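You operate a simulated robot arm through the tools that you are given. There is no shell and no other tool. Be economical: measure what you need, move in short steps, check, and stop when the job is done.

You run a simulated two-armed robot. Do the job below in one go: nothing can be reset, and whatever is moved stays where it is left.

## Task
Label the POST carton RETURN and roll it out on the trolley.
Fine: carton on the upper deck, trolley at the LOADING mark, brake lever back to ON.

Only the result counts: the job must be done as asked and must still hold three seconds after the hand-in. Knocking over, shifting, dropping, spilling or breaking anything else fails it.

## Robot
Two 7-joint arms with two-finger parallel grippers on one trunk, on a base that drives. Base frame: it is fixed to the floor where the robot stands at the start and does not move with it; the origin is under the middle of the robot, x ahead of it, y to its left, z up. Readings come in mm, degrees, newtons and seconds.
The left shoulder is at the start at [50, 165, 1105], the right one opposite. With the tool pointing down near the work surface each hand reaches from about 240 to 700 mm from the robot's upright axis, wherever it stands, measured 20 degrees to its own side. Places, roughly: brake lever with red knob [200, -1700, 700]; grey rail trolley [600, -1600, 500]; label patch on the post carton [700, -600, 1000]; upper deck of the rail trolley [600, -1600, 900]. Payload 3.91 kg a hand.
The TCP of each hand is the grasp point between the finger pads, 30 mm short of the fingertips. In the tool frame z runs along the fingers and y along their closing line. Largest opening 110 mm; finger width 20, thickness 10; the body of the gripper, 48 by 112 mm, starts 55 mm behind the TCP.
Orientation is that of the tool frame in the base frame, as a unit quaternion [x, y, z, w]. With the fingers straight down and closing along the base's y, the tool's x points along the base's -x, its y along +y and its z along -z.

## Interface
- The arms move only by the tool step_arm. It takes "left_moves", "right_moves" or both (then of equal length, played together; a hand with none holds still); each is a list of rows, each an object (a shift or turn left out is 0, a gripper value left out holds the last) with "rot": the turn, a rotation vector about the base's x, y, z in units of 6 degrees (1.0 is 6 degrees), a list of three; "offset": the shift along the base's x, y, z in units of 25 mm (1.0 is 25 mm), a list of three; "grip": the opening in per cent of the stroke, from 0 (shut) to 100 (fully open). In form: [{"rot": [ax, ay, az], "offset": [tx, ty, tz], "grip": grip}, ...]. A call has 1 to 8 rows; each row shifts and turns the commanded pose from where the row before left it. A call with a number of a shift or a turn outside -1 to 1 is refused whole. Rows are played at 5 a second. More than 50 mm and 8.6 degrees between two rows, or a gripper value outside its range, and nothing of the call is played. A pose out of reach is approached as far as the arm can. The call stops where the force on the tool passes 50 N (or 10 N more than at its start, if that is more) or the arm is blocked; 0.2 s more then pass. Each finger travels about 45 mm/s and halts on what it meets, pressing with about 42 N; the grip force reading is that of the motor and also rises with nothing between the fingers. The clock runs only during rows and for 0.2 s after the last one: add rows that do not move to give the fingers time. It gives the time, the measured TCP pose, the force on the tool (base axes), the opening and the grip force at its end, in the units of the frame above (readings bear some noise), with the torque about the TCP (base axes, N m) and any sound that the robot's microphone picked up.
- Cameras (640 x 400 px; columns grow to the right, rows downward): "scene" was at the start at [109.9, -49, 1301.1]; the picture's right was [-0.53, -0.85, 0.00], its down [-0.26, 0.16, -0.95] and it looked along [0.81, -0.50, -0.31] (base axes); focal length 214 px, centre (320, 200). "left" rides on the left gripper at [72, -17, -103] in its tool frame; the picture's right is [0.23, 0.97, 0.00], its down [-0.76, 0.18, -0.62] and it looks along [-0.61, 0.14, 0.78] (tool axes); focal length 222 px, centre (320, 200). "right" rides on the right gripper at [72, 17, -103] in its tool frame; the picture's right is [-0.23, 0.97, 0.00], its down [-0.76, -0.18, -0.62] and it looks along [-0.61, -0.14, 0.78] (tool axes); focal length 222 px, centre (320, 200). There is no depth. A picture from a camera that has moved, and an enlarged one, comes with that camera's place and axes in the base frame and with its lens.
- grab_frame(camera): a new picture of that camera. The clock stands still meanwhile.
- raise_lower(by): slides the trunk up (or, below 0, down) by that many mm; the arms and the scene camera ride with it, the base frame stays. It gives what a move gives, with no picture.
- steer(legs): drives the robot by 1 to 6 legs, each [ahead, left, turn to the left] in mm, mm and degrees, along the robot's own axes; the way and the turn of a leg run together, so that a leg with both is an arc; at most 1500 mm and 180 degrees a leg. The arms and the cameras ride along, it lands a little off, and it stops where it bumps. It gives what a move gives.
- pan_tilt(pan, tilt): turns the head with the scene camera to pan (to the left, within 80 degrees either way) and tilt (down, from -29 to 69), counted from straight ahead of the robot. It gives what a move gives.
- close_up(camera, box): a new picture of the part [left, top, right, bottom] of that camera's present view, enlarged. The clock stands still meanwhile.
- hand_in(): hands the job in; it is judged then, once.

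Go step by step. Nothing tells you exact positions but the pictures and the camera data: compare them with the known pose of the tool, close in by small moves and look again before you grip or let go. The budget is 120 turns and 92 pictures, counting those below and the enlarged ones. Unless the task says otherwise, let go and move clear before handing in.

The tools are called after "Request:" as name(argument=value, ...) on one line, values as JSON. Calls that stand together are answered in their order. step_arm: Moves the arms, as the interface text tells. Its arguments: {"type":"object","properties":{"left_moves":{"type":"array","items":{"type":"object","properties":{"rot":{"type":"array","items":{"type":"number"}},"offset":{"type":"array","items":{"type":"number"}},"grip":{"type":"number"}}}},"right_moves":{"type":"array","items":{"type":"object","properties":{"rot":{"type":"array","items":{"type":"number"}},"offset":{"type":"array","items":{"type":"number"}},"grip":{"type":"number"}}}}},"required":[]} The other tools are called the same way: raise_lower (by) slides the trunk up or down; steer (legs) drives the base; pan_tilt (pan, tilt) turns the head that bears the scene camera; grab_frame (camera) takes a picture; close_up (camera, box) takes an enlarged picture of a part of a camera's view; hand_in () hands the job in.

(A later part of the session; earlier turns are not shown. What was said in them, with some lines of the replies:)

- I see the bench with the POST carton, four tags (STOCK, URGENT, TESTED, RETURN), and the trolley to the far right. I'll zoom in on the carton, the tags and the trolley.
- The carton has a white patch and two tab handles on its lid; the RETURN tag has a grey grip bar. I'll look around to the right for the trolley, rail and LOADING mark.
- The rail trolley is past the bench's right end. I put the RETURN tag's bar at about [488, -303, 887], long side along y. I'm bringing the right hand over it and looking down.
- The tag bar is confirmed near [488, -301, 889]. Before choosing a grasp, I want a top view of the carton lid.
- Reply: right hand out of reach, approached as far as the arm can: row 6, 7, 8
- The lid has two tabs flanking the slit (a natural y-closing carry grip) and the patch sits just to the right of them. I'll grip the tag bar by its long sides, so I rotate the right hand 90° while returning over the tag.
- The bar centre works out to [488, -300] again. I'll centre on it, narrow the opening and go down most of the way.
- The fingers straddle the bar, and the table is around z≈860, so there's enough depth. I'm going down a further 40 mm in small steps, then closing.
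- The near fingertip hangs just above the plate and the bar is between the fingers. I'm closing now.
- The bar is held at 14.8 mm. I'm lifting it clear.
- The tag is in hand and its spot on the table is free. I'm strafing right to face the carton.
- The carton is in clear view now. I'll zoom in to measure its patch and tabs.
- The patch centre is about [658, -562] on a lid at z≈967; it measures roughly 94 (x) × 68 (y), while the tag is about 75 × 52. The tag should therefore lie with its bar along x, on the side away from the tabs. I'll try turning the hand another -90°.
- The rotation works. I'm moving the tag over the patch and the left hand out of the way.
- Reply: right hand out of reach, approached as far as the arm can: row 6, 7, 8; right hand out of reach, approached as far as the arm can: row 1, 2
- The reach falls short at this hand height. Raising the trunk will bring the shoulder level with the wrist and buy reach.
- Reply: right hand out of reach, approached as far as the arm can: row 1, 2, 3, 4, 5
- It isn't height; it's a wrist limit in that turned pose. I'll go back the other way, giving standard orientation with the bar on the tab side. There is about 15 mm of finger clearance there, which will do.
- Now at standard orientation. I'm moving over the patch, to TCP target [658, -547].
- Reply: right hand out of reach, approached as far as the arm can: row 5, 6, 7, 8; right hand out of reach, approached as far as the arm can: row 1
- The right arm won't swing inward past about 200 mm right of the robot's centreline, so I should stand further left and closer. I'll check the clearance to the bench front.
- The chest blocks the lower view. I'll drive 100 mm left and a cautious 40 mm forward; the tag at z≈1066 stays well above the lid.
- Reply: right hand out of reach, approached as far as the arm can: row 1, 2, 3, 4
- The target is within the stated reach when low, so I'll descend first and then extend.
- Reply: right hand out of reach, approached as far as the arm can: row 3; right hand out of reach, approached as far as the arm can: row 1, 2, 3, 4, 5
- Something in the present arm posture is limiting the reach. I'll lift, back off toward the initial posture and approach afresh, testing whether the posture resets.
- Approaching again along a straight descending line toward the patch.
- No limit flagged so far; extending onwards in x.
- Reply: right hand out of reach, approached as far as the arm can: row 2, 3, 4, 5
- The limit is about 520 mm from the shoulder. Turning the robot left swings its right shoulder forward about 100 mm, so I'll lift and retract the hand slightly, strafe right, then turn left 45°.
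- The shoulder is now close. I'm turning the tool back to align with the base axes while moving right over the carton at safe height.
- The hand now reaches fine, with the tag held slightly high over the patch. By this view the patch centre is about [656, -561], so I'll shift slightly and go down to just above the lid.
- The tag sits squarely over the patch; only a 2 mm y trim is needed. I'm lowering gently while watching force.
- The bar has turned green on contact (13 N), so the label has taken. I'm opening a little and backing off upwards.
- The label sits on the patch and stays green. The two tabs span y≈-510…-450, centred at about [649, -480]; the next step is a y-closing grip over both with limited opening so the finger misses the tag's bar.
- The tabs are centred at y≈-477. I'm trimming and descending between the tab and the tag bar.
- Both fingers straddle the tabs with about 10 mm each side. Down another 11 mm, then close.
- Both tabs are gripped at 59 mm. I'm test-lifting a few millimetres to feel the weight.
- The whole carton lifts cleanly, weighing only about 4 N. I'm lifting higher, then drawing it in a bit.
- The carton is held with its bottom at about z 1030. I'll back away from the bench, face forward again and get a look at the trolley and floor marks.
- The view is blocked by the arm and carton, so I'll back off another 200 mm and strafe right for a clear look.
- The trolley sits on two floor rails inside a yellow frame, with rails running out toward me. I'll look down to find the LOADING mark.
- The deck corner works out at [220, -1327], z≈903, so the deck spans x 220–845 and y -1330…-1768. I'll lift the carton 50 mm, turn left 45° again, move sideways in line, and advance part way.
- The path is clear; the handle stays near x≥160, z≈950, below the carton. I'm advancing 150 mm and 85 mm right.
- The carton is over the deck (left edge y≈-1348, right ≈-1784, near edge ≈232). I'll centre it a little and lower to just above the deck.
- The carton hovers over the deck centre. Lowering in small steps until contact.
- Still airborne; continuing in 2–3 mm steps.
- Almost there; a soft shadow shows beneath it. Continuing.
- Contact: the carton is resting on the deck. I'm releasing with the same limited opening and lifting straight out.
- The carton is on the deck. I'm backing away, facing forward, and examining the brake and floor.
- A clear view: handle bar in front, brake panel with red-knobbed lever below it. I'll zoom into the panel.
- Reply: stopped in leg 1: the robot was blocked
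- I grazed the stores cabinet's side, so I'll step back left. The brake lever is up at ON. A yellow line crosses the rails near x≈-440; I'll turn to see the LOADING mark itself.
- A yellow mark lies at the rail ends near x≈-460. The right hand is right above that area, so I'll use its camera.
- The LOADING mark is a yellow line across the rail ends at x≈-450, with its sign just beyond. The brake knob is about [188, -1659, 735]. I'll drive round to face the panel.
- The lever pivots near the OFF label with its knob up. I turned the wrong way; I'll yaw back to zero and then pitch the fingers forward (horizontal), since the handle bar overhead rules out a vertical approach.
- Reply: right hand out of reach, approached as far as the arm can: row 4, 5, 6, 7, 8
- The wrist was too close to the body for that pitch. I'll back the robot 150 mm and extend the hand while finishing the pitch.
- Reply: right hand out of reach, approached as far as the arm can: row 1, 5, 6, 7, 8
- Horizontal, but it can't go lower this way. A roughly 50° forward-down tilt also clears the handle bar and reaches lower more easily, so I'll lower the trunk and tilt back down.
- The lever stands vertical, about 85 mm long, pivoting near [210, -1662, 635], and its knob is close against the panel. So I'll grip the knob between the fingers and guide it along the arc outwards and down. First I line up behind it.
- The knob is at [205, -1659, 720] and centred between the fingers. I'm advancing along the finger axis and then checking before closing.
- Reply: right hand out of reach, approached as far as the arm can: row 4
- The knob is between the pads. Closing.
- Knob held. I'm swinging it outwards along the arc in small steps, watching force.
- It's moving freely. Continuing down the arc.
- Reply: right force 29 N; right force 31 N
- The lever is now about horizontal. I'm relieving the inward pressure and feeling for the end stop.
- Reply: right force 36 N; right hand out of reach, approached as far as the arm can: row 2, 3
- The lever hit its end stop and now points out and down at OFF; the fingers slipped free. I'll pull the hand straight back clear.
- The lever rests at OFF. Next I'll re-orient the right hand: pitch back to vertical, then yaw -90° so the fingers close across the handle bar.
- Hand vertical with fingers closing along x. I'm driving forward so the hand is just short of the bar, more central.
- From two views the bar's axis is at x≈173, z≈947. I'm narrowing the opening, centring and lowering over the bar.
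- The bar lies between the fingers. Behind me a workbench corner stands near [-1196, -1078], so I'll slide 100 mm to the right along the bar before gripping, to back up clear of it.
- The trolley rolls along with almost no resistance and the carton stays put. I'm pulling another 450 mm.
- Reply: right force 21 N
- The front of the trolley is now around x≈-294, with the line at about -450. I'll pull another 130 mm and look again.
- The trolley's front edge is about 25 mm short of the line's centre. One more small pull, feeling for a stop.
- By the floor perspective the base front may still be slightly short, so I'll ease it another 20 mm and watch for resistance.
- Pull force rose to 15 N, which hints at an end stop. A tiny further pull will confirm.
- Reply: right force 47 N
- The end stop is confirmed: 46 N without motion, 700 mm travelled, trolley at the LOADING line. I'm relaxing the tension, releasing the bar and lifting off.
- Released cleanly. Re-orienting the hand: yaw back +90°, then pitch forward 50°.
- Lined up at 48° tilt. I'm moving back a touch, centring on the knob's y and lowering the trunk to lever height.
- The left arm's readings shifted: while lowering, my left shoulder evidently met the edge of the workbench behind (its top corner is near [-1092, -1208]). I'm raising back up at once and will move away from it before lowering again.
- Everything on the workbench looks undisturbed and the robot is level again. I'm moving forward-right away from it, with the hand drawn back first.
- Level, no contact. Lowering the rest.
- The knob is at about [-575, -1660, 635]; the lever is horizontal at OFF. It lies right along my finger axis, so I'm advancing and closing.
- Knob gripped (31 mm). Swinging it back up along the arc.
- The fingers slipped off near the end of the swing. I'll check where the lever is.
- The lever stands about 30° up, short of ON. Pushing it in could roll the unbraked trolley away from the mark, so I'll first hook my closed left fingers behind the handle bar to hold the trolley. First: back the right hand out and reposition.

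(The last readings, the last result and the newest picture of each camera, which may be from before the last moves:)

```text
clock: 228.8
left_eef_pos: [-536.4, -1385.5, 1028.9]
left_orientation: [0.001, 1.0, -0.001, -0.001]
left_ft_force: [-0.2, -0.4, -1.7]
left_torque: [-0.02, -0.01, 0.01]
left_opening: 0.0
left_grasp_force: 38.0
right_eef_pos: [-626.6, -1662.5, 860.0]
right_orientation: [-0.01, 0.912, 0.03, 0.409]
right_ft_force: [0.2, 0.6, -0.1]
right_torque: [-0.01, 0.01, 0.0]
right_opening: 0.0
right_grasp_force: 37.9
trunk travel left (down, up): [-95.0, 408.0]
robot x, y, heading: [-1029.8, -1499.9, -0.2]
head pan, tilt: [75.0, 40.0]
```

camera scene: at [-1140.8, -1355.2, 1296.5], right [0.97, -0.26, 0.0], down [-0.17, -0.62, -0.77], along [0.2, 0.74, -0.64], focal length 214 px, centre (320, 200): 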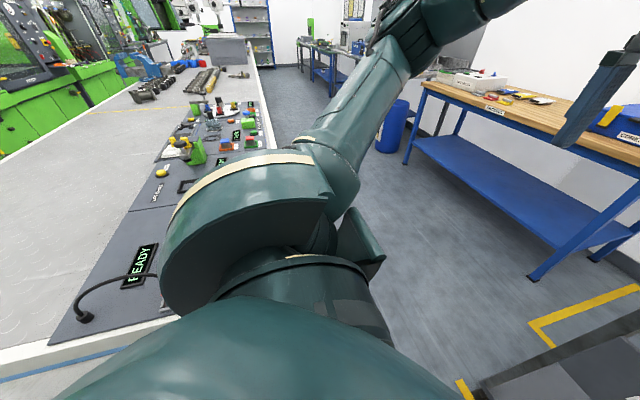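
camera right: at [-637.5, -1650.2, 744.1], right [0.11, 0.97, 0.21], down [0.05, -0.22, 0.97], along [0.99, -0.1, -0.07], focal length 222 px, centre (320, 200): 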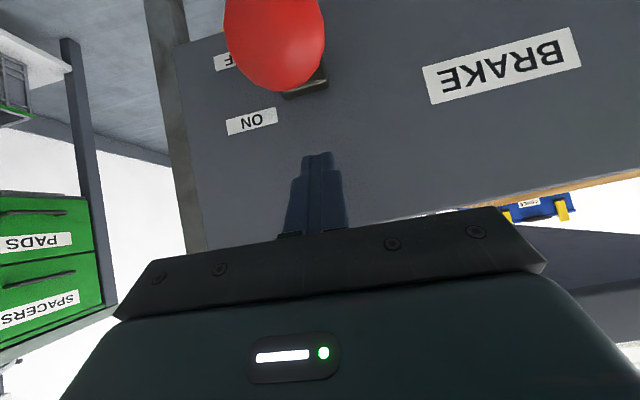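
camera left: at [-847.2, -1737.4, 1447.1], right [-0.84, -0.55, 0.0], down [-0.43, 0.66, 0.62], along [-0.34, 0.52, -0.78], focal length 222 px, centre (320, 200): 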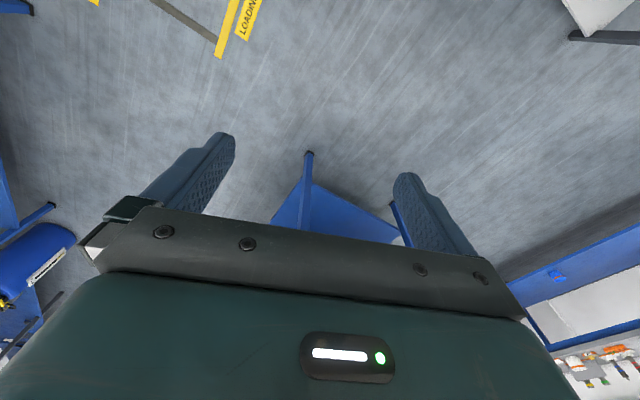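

The left hand is in reach. I'm moving it past the bar and lowering the closed fingers between bar and deck rim.

Request:
step_arm(left_moves=[{"offset": [0.8, 0, 0]}, {"offset": [0.8, 0, 0]}, {"offset": [0, 0, -0.8]}, {"offset": [0, 0, -0.8]}, {"offset": [0, 0, -0.8]}, {"offset": [0, 0, -0.7]}])

Request:
pan_tilt(pan=5, tilt=30)

```text
clock: 230.2
left_eef_pos: [-497.4, -1385.9, 963.7]
left_orientation: [-0.002, 1.0, -0.006, 0.009]
left_ft_force: [4.1, -0.4, 1.2]
left_torque: [0.06, -0.09, -0.04]
left_opening: 0.1
left_grasp_force: 38.0
right_eef_pos: [-624.9, -1661.6, 859.6]
right_orientation: [-0.011, 0.912, 0.03, 0.408]
right_ft_force: [0.5, -0.1, 0.1]
right_torque: [0.05, -0.01, -0.02]
right_opening: 0.0
right_grasp_force: 37.7
trunk travel left (down, up): [-95.0, 408.0]
robot x, y, heading: [-1029.9, -1499.4, -0.0]
head pan, tilt: [75.0, 40.0]
stopped in row 6 (left hand): the force on the tool passed its limit at 59 N (the readings are from after the stop); the commanded pose is now the measured one
```

```text
clock: 231.6
left_eef_pos: [-498.0, -1385.7, 964.0]
left_orientation: [-0.001, 1.0, -0.005, 0.008]
left_ft_force: [9.9, 0.0, 1.8]
left_torque: [0.07, -0.27, -0.04]
left_opening: 0.1
left_grasp_force: 37.7
right_eef_pos: [-626.4, -1661.2, 859.6]
right_orientation: [-0.01, 0.912, 0.03, 0.408]
right_ft_force: [0.8, 0.4, -0.1]
right_torque: [-0.02, -0.01, 0.03]
right_opening: 0.2
right_grasp_force: 36.9
trunk travel left (down, up): [-95.0, 408.0]
robot x, y, heading: [-1026.5, -1496.1, -0.2]
head pan, tilt: [5.0, 30.0]
```

The left fingers are snug behind the bar, preloading the trolley toward its stop. Now the right hand goes down below the knob.

Request:
step_arm(right_moves=[{"offset": [-0.5, 0.04, -0.7]}, {"offset": [0, 0, -1]}, {"offset": [0, 0, -1]}, {"offset": [0, 0, -1]}, {"offset": [0, 0, -1]}, {"offset": [0, 0, -1]}, {"offset": [0, 0, -1]}, {"offset": [0, 0, -1]}])

Request:
step_arm(right_moves=[{"offset": [0.6, 0, -0.2]}, {"offset": [0.6, 0, 0]}, {}])

```text
clock: 233.4
left_eef_pos: [-498.4, -1386.0, 964.6]
left_orientation: [0.0, 1.0, -0.005, 0.009]
left_ft_force: [8.4, -1.5, 3.6]
left_torque: [-0.03, -0.23, -0.08]
left_opening: 0.3
left_grasp_force: 37.6
right_eef_pos: [-619.1, -1655.6, 674.4]
right_orientation: [-0.009, 0.912, 0.029, 0.409]
right_ft_force: [-1.5, -0.3, 0.1]
right_torque: [-0.02, -0.01, -0.01]
right_opening: 0.0
right_grasp_force: 37.8
right hand out of reach, approached as far as the arm can: row 2, 3, 4
trunk travel left (down, up): [-95.0, 408.0]
robot x, y, heading: [-1031.2, -1495.9, -0.1]
head pan, tilt: [5.0, 30.0]
```

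```text
clock: 234.2
left_eef_pos: [-497.5, -1386.9, 963.8]
left_orientation: [-0.002, 1.0, -0.005, 0.012]
left_ft_force: [27.8, -1.0, 1.6]
left_torque: [-0.05, -0.82, -0.25]
left_opening: 0.1
left_grasp_force: 38.4
right_eef_pos: [-591.9, -1654.1, 667.9]
right_orientation: [-0.01, 0.913, 0.031, 0.407]
right_ft_force: [-31.0, -5.8, 15.5]
right_torque: [-0.03, -0.31, -0.25]
right_opening: 0.2
right_grasp_force: 38.2
trunk travel left (down, up): [-95.0, 408.0]
robot x, y, heading: [-1028.5, -1498.5, -0.4]
head pan, tilt: [5.0, 30.0]
```

Contact with something head-on, and the left hook is visibly holding (28 N). The lever may have dropped back to OFF; I'll back off, open, and re-grip at the OFF spot, slightly deeper this time.

Request:
step_arm(right_moves=[{"offset": [-0.75, -0.1, 0.67]}, {"offset": [-0.75, -0.1, 0.67], "grip": 66}, {"offset": [0, 0, 0]}, {}, {}])

Request:
grab_frame(camera="right")

```text
clock: 235.4
left_eef_pos: [-498.5, -1386.7, 964.1]
left_orientation: [-0.001, 1.0, -0.004, 0.009]
left_ft_force: [8.1, -3.7, 5.9]
left_torque: [0.0, -0.15, -0.07]
left_opening: 0.0
left_grasp_force: 37.7
right_eef_pos: [-623.6, -1659.4, 701.6]
right_orientation: [-0.011, 0.912, 0.03, 0.409]
right_ft_force: [0.7, 0.0, -0.2]
right_torque: [-0.01, 0.02, 0.03]
right_opening: 72.6
right_grasp_force: 0.0
right hand out of reach, approached as far as the arm can: row 2
trunk travel left (down, up): [-95.0, 408.0]
robot x, y, heading: [-1031.0, -1498.6, -0.2]
head pan, tilt: [5.0, 30.0]
```

```text
0 pictures are left
camera right: at [-750.1, -1647.2, 716.1], right [0.11, 0.97, 0.21], down [0.05, -0.22, 0.97], along [0.99, -0.1, -0.07], focal length 222 px, centre (320, 200)
```

right: 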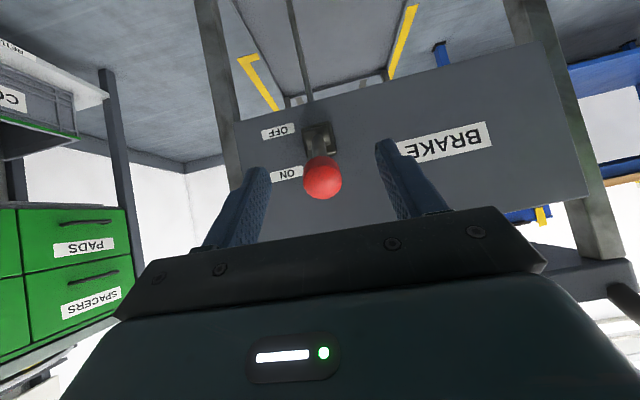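

The picture shows the knob at about [-565, -1659, 685], a third of the way up. I'll grip it there, deeper in the pads, with the left hand still holding the trolley.

Request:
step_arm(right_moves=[{"offset": [0.73, 0, -0.18]}, {"offset": [0.73, 0, -0.18]}, {"offset": [0.78, 0, -0.18]}, {}])

Request:
step_arm(right_moves=[{"grip": 0}, {}, {}, {}, {}])

```text
clock: 236.4
left_eef_pos: [-498.6, -1386.5, 963.5]
left_orientation: [-0.001, 1.0, -0.004, 0.008]
left_ft_force: [8.3, -2.9, 6.6]
left_torque: [-0.08, -0.17, -0.01]
left_opening: 0.0
left_grasp_force: 37.9
right_eef_pos: [-568.0, -1659.3, 685.7]
right_orientation: [-0.009, 0.913, 0.029, 0.408]
right_ft_force: [0.7, 0.4, -0.2]
right_torque: [0.01, 0.03, 0.01]
right_opening: 72.7
right_grasp_force: 0.1
trunk travel left (down, up): [-95.0, 408.0]
robot x, y, heading: [-1029.5, -1492.9, -0.2]
head pan, tilt: [5.0, 30.0]
```

```text
clock: 237.6
left_eef_pos: [-498.2, -1387.0, 964.6]
left_orientation: [-0.003, 1.0, -0.004, 0.009]
left_ft_force: [7.2, 1.0, 3.5]
left_torque: [0.06, -0.16, -0.07]
left_opening: 0.3
left_grasp_force: 37.6
right_eef_pos: [-567.1, -1659.9, 686.7]
right_orientation: [-0.007, 0.912, 0.028, 0.41]
right_ft_force: [-3.3, -19.0, 2.7]
right_torque: [-0.37, -0.02, -0.5]
right_opening: 31.5
right_grasp_force: 45.0
trunk travel left (down, up): [-95.0, 408.0]
robot x, y, heading: [-1028.2, -1496.9, -0.0]
head pan, tilt: [5.0, 30.0]
```

Knob held again at 31.5 mm. Swinging up in short stages, reading opening and force each time.

Request:
step_arm(right_moves=[{"offset": [0.14, 0, 0.19]}, {"offset": [0.14, 0, 0.19]}, {"offset": [0.17, 0, 0.18]}, {"offset": [0.17, 0, 0.18]}])

Request:
step_arm(right_moves=[{"offset": [0.2, 0, 0.16]}, {"offset": [0.2, 0, 0.15]}])

```text
clock: 238.6
left_eef_pos: [-498.9, -1385.9, 964.7]
left_orientation: [-0.001, 1.0, -0.005, 0.009]
left_ft_force: [3.2, 1.1, 6.4]
left_torque: [0.09, 0.0, -0.02]
left_opening: 0.0
left_grasp_force: 37.7
right_eef_pos: [-553.3, -1659.4, 703.9]
right_orientation: [-0.009, 0.913, 0.029, 0.407]
right_ft_force: [-4.2, -12.8, -15.1]
right_torque: [-0.47, 1.28, -0.42]
right_opening: 31.2
right_grasp_force: 45.3
trunk travel left (down, up): [-95.0, 408.0]
robot x, y, heading: [-1029.7, -1497.9, -0.2]
head pan, tilt: [5.0, 30.0]
```

```text
clock: 239.2
left_eef_pos: [-497.9, -1387.2, 962.8]
left_orientation: [0.0, 1.0, -0.005, 0.008]
left_ft_force: [2.2, -1.0, 5.3]
left_torque: [0.03, -0.04, 0.02]
left_opening: 0.1
left_grasp_force: 37.5
right_eef_pos: [-542.2, -1661.2, 712.8]
right_orientation: [-0.01, 0.913, 0.029, 0.406]
right_ft_force: [-7.6, -9.2, -11.8]
right_torque: [-0.54, 1.35, -0.33]
right_opening: 31.5
right_grasp_force: 44.8
trunk travel left (down, up): [-95.0, 408.0]
robot x, y, heading: [-1030.5, -1496.3, -0.4]
head pan, tilt: [5.0, 30.0]
```

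Holding well. Continuing.

Request:
step_arm(right_moves=[{"offset": [0.21, 0, 0.13]}, {"offset": [0.22, 0, 0.12]}])

Request:
step_arm(right_moves=[{"offset": [0.23, 0, 0.1]}, {"offset": [0.23, 0, 0.08]}])

Request:
step_arm(right_moves=[{"offset": [0.24, 0, 0.06]}, {"offset": [0.24, 0, 0.05]}])

```text
clock: 239.8
left_eef_pos: [-498.0, -1387.5, 963.7]
left_orientation: [-0.001, 1.0, -0.004, 0.009]
left_ft_force: [5.2, -2.2, 0.9]
left_torque: [-0.03, -0.13, -0.07]
left_opening: 0.0
left_grasp_force: 37.5
right_eef_pos: [-532.5, -1660.3, 719.6]
right_orientation: [-0.01, 0.912, 0.029, 0.408]
right_ft_force: [-11.9, -10.8, -6.6]
right_torque: [-0.64, 1.33, -0.27]
right_opening: 31.6
right_grasp_force: 44.9
trunk travel left (down, up): [-95.0, 408.0]
robot x, y, heading: [-1030.9, -1498.1, -0.4]
head pan, tilt: [5.0, 30.0]
```

```text
clock: 240.4
left_eef_pos: [-498.1, -1386.8, 963.8]
left_orientation: [0.0, 1.0, -0.004, 0.01]
left_ft_force: [7.5, -2.5, -3.0]
left_torque: [-0.09, -0.25, -0.03]
left_opening: 0.2
left_grasp_force: 37.7
right_eef_pos: [-518.8, -1660.8, 724.8]
right_orientation: [-0.009, 0.911, 0.03, 0.41]
right_ft_force: [-12.0, -13.9, 4.9]
right_torque: [-0.56, 1.15, -0.38]
right_opening: 31.0
right_grasp_force: 44.8
trunk travel left (down, up): [-95.0, 408.0]
robot x, y, heading: [-1030.4, -1501.9, -0.3]
head pan, tilt: [5.0, 30.0]
```

```text
clock: 241.0
left_eef_pos: [-498.7, -1386.4, 965.3]
left_orientation: [0.0, 1.0, -0.005, 0.01]
left_ft_force: [10.0, -3.6, -3.1]
left_torque: [-0.1, -0.33, -0.09]
left_opening: 0.2
left_grasp_force: 37.8
right_eef_pos: [-506.0, -1661.2, 728.0]
right_orientation: [-0.009, 0.912, 0.029, 0.41]
right_ft_force: [-13.7, -14.3, 12.9]
right_torque: [-0.69, 1.17, -0.22]
right_opening: 30.8
right_grasp_force: 45.2
trunk travel left (down, up): [-95.0, 408.0]
robot x, y, heading: [-1028.2, -1495.7, -0.2]
head pan, tilt: [5.0, 30.0]
```

Still gripped, nearly upright. Last few millimetres until the end stop.

Request:
step_arm(right_moves=[{"offset": [0.2, 0, 0.1]}, {"offset": [0.2, 0, 0.05]}])

Request:
step_arm(right_moves=[{"offset": [0.2, 0, 0]}, {"offset": [0.2, 0, 0]}])

```text
clock: 241.6
left_eef_pos: [-498.1, -1386.6, 965.1]
left_orientation: [-0.001, 1.0, -0.003, 0.009]
left_ft_force: [9.0, -3.7, 2.4]
left_torque: [-0.09, -0.24, -0.03]
left_opening: 0.0
left_grasp_force: 38.0
right_eef_pos: [-498.4, -1658.8, 729.2]
right_orientation: [-0.009, 0.912, 0.03, 0.408]
right_ft_force: [-10.8, -11.1, 3.6]
right_torque: [-0.53, 1.13, -0.05]
right_opening: 30.6
right_grasp_force: 45.2
trunk travel left (down, up): [-95.0, 408.0]
robot x, y, heading: [-1030.4, -1495.7, -0.3]
head pan, tilt: [5.0, 30.0]
```

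```text
clock: 242.2
left_eef_pos: [-498.8, -1387.0, 965.0]
left_orientation: [-0.002, 1.0, -0.005, 0.01]
left_ft_force: [15.7, -3.1, 1.3]
left_torque: [-0.1, -0.44, -0.11]
left_opening: 0.0
left_grasp_force: 37.8
right_eef_pos: [-490.2, -1658.9, 731.4]
right_orientation: [-0.01, 0.912, 0.031, 0.409]
right_ft_force: [-28.0, -15.9, 10.5]
right_torque: [-0.35, 0.19, 0.06]
right_opening: 30.2
right_grasp_force: 45.3
trunk travel left (down, up): [-95.0, 408.0]
robot x, y, heading: [-1030.0, -1496.5, -0.2]
head pan, tilt: [5.0, 30.0]
```

Force is rising (28 N), consistent with the stop. One small confirming push.

Request:
step_arm(right_moves=[{"offset": [0.16, 0, 0]}, {}])

```text
clock: 242.6
left_eef_pos: [-498.2, -1384.9, 965.2]
left_orientation: [-0.001, 1.0, -0.004, 0.011]
left_ft_force: [1.5, -0.5, 3.2]
left_torque: [0.0, -0.02, -0.01]
left_opening: 0.0
left_grasp_force: 37.3
right_eef_pos: [-487.3, -1660.6, 729.9]
right_orientation: [-0.01, 0.913, 0.029, 0.408]
right_ft_force: [-10.6, -3.1, 4.0]
right_torque: [-0.11, -0.73, -0.03]
right_opening: 30.0
right_grasp_force: 44.6
trunk travel left (down, up): [-95.0, 408.0]
robot x, y, heading: [-1030.1, -1495.9, -0.2]
head pan, tilt: [5.0, 30.0]
stopped in row 2 (right hand): the force on the tool passed its limit at 56 N (the readings are from after the stop); the commanded pose is now the measured one
```

It hit the hard stop (56 N), and the load on the left hook vanished, so the brake now carries it. I'll open, wait, re-close as a touch check that the knob stays up, then open again.

Request:
step_arm(right_moves=[{"grip": 55}, {}, {}, {}, {}, {}, {}, {}])

Request:
step_arm(right_moves=[{"grip": 0}, {}, {}, {}, {}])

Request:
step_arm(right_moves=[{"grip": 62}, {}, {}, {}])

```text
clock: 244.4
left_eef_pos: [-498.4, -1386.3, 964.3]
left_orientation: [-0.002, 1.0, -0.004, 0.011]
left_ft_force: [7.7, -4.0, 6.4]
left_torque: [-0.09, -0.16, -0.04]
left_opening: 0.0
left_grasp_force: 37.7
right_eef_pos: [-488.9, -1658.7, 729.8]
right_orientation: [-0.011, 0.913, 0.031, 0.406]
right_ft_force: [-18.8, 5.2, -2.1]
right_torque: [0.19, 0.33, -0.44]
right_opening: 57.2
right_grasp_force: 0.1
trunk travel left (down, up): [-95.0, 408.0]
robot x, y, heading: [-1028.0, -1496.4, 0.1]
head pan, tilt: [5.0, 30.0]
```

```text
clock: 245.6
left_eef_pos: [-497.7, -1386.8, 965.1]
left_orientation: [-0.001, 1.0, -0.004, 0.012]
left_ft_force: [11.1, -1.3, 7.4]
left_torque: [-0.02, -0.28, -0.1]
left_opening: 0.0
left_grasp_force: 37.8
right_eef_pos: [-488.5, -1659.9, 729.9]
right_orientation: [-0.01, 0.913, 0.029, 0.407]
right_ft_force: [-21.5, -6.8, 1.5]
right_torque: [-0.47, 0.41, -0.26]
right_opening: 30.2
right_grasp_force: 45.5
trunk travel left (down, up): [-95.0, 408.0]
robot x, y, heading: [-1032.4, -1500.3, -0.3]
head pan, tilt: [5.0, 30.0]
```

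```text
clock: 246.6
left_eef_pos: [-498.1, -1386.7, 963.2]
left_orientation: [-0.002, 1.0, -0.005, 0.011]
left_ft_force: [12.9, -7.2, 8.5]
left_torque: [-0.09, -0.4, -0.13]
left_opening: 0.0
left_grasp_force: 37.7
right_eef_pos: [-488.5, -1657.6, 730.0]
right_orientation: [-0.011, 0.913, 0.03, 0.407]
right_ft_force: [-20.9, 7.5, 3.2]
right_torque: [0.04, 0.17, -0.47]
right_opening: 63.7
right_grasp_force: 0.0
trunk travel left (down, up): [-95.0, 408.0]
robot x, y, heading: [-1026.7, -1498.7, -0.2]
head pan, tilt: [5.0, 30.0]
```

The knob stays put at ON (30 mm again). I'm retracting the right hand along its axis, then easing the left hook off and up.

Request:
step_arm(right_moves=[{"offset": [-0.4, 0.04, 0.36]}, {"offset": [-0.75, 0, 0.67]}, {"offset": [-0.75, 0, 0.67]}, {"offset": [-0.75, 0, 0.67]}, {"offset": [-0.5, 0, 0.45]}, {}])

Request:
step_arm(left_moves=[{"offset": [0.12, 0, 0]}, {}, {"offset": [0, 0, 0.4]}, {"offset": [0, 0, 1]}, {"offset": [0, 0, 1]}, {"offset": [-1, 0, 0.5]}, {"offset": [-1, 0, 0]}, {"offset": [-1, 0, 0]}])

```text
clock: 248.0
left_eef_pos: [-497.3, -1386.9, 963.0]
left_orientation: [-0.001, 1.0, -0.005, 0.011]
left_ft_force: [6.7, -4.1, 12.1]
left_torque: [0.02, -0.11, -0.02]
left_opening: 0.0
left_grasp_force: 37.5
right_eef_pos: [-567.5, -1657.2, 799.8]
right_orientation: [-0.011, 0.913, 0.031, 0.407]
right_ft_force: [0.9, 0.1, -0.6]
right_torque: [0.01, 0.03, 0.02]
right_opening: 68.0
right_grasp_force: 0.0
trunk travel left (down, up): [-95.0, 408.0]
robot x, y, heading: [-1032.8, -1496.1, -0.4]
head pan, tilt: [5.0, 30.0]
```

```text
clock: 249.8
left_eef_pos: [-570.7, -1385.5, 1037.0]
left_orientation: [-0.002, 1.0, -0.004, 0.011]
left_ft_force: [-0.8, 0.2, -0.5]
left_torque: [0.02, 0.01, -0.02]
left_opening: 0.2
left_grasp_force: 37.3
right_eef_pos: [-566.4, -1657.0, 800.6]
right_orientation: [-0.01, 0.913, 0.03, 0.406]
right_ft_force: [-0.4, -0.2, -0.6]
right_torque: [0.03, 0.04, 0.0]
right_opening: 68.1
right_grasp_force: 0.0
trunk travel left (down, up): [-95.0, 408.0]
robot x, y, heading: [-1029.6, -1496.8, -0.3]
head pan, tilt: [5.0, 30.0]
```

Both hands are clear. I'll do a light brake test by nudging the bar a few millimetres with the left fingers: a braked trolley should resist.

Request:
step_arm(left_moves=[{"offset": [0, 0, -1]}, {"offset": [0, 0, -1]}, {"offset": [0, 0, -1]}, {"offset": [0.6, 0, 0]}, {"offset": [0.4, 0, 0]}, {"offset": [0.2, 0, 0]}, {}])

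Request:
step_arm(left_moves=[{"offset": [0.16, 0, 0]}, {}])

```text
clock: 251.4
left_eef_pos: [-544.8, -1386.2, 960.2]
left_orientation: [0.002, 1.0, -0.003, 0.006]
left_ft_force: [-40.5, 4.7, -12.7]
left_torque: [0.27, 1.11, -0.25]
left_opening: 0.1
left_grasp_force: 37.9
right_eef_pos: [-568.7, -1657.4, 801.6]
right_orientation: [-0.011, 0.913, 0.03, 0.408]
right_ft_force: [0.0, -0.4, 0.5]
right_torque: [0.0, 0.0, -0.01]
right_opening: 68.5
right_grasp_force: 0.0
trunk travel left (down, up): [-95.0, 408.0]
robot x, y, heading: [-1034.0, -1496.3, -0.2]
head pan, tilt: [5.0, 30.0]
```

```text
clock: 251.8
left_eef_pos: [-544.5, -1386.6, 960.7]
left_orientation: [0.005, 1.0, -0.001, 0.002]
left_ft_force: [-12.8, 2.9, 2.3]
left_torque: [0.06, 0.3, -0.09]
left_opening: 0.1
left_grasp_force: 37.9
right_eef_pos: [-567.9, -1656.9, 800.9]
right_orientation: [-0.011, 0.912, 0.03, 0.408]
right_ft_force: [0.1, -0.8, -0.2]
right_torque: [0.01, -0.01, 0.04]
right_opening: 68.0
right_grasp_force: 0.1
trunk travel left (down, up): [-95.0, 408.0]
robot x, y, heading: [-1029.7, -1499.4, -0.1]
head pan, tilt: [5.0, 30.0]
stopped in row 1 (left hand): the force on the tool passed its limit at 56 N (the readings are from after the stop); the commanded pose is now the measured one
```

The trolley resists over 50 N without moving, so the brake is ON, and the bar sits where the stop left it. I'm pulling both hands clear.

Request:
step_arm(left_moves=[{"offset": [-1, 0, 0]}, {"offset": [-1, 0, 0]}, {"offset": [-1, 0, 0.5]}, {"offset": [-1, 0, 1]}, {"offset": [0, 0, 1]}], right_moves=[{"offset": [-1, 0, 0]}, {"offset": [-1, 0, 0]}, {}, {}, {}])

```text
clock: 253.0
left_eef_pos: [-642.9, -1385.6, 1022.9]
left_orientation: [0.003, 1.0, 0.0, 0.002]
left_ft_force: [-0.2, 0.0, -0.1]
left_torque: [0.0, 0.01, 0.0]
left_opening: 0.3
left_grasp_force: 37.8
right_eef_pos: [-617.1, -1658.1, 800.2]
right_orientation: [-0.009, 0.914, 0.029, 0.406]
right_ft_force: [0.9, 0.3, -0.8]
right_torque: [0.01, 0.01, 0.02]
right_opening: 68.1
right_grasp_force: 0.0
trunk travel left (down, up): [-95.0, 408.0]
robot x, y, heading: [-1028.4, -1495.9, -0.0]
head pan, tilt: [5.0, 30.0]
```

Both hands are clear, with the carton last seen on the upper deck, the trolley at LOADING and the brake ON. I'm handing in.

Request:
hand_in()

```text
The job is handed in.
```

I put the RETURN label on the POST carton, set the carton on the trolley's upper deck, rolled the trolley to the LOADING line, put the brake lever back to ON, and handed the job in.

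- **Carton and label:** The label turned green when it touched the patch. It sits about 5 mm toward the back of the patch. The carton was on the deck, label up, in the last scene picture, taken just as the trolley reached its stop. I had no pictures left after the final brake swing, so I did not see it again after that.
- **Trolley:** I pulled it about 700 mm, until it hit an end stop with its front at the LOADING line.
- **Brake:** The lever swung up to its stop. The trolley then held still against a push of more than 50 N.
- **Contacts:** The robot bumped the stores cabinet once while driving. Later, its left shoulder pressed on the edge of the workbench behind it, tilting the robot slightly until I raised it. The bench looked undisturbed in the next picture; I did not check the cabinet close up.
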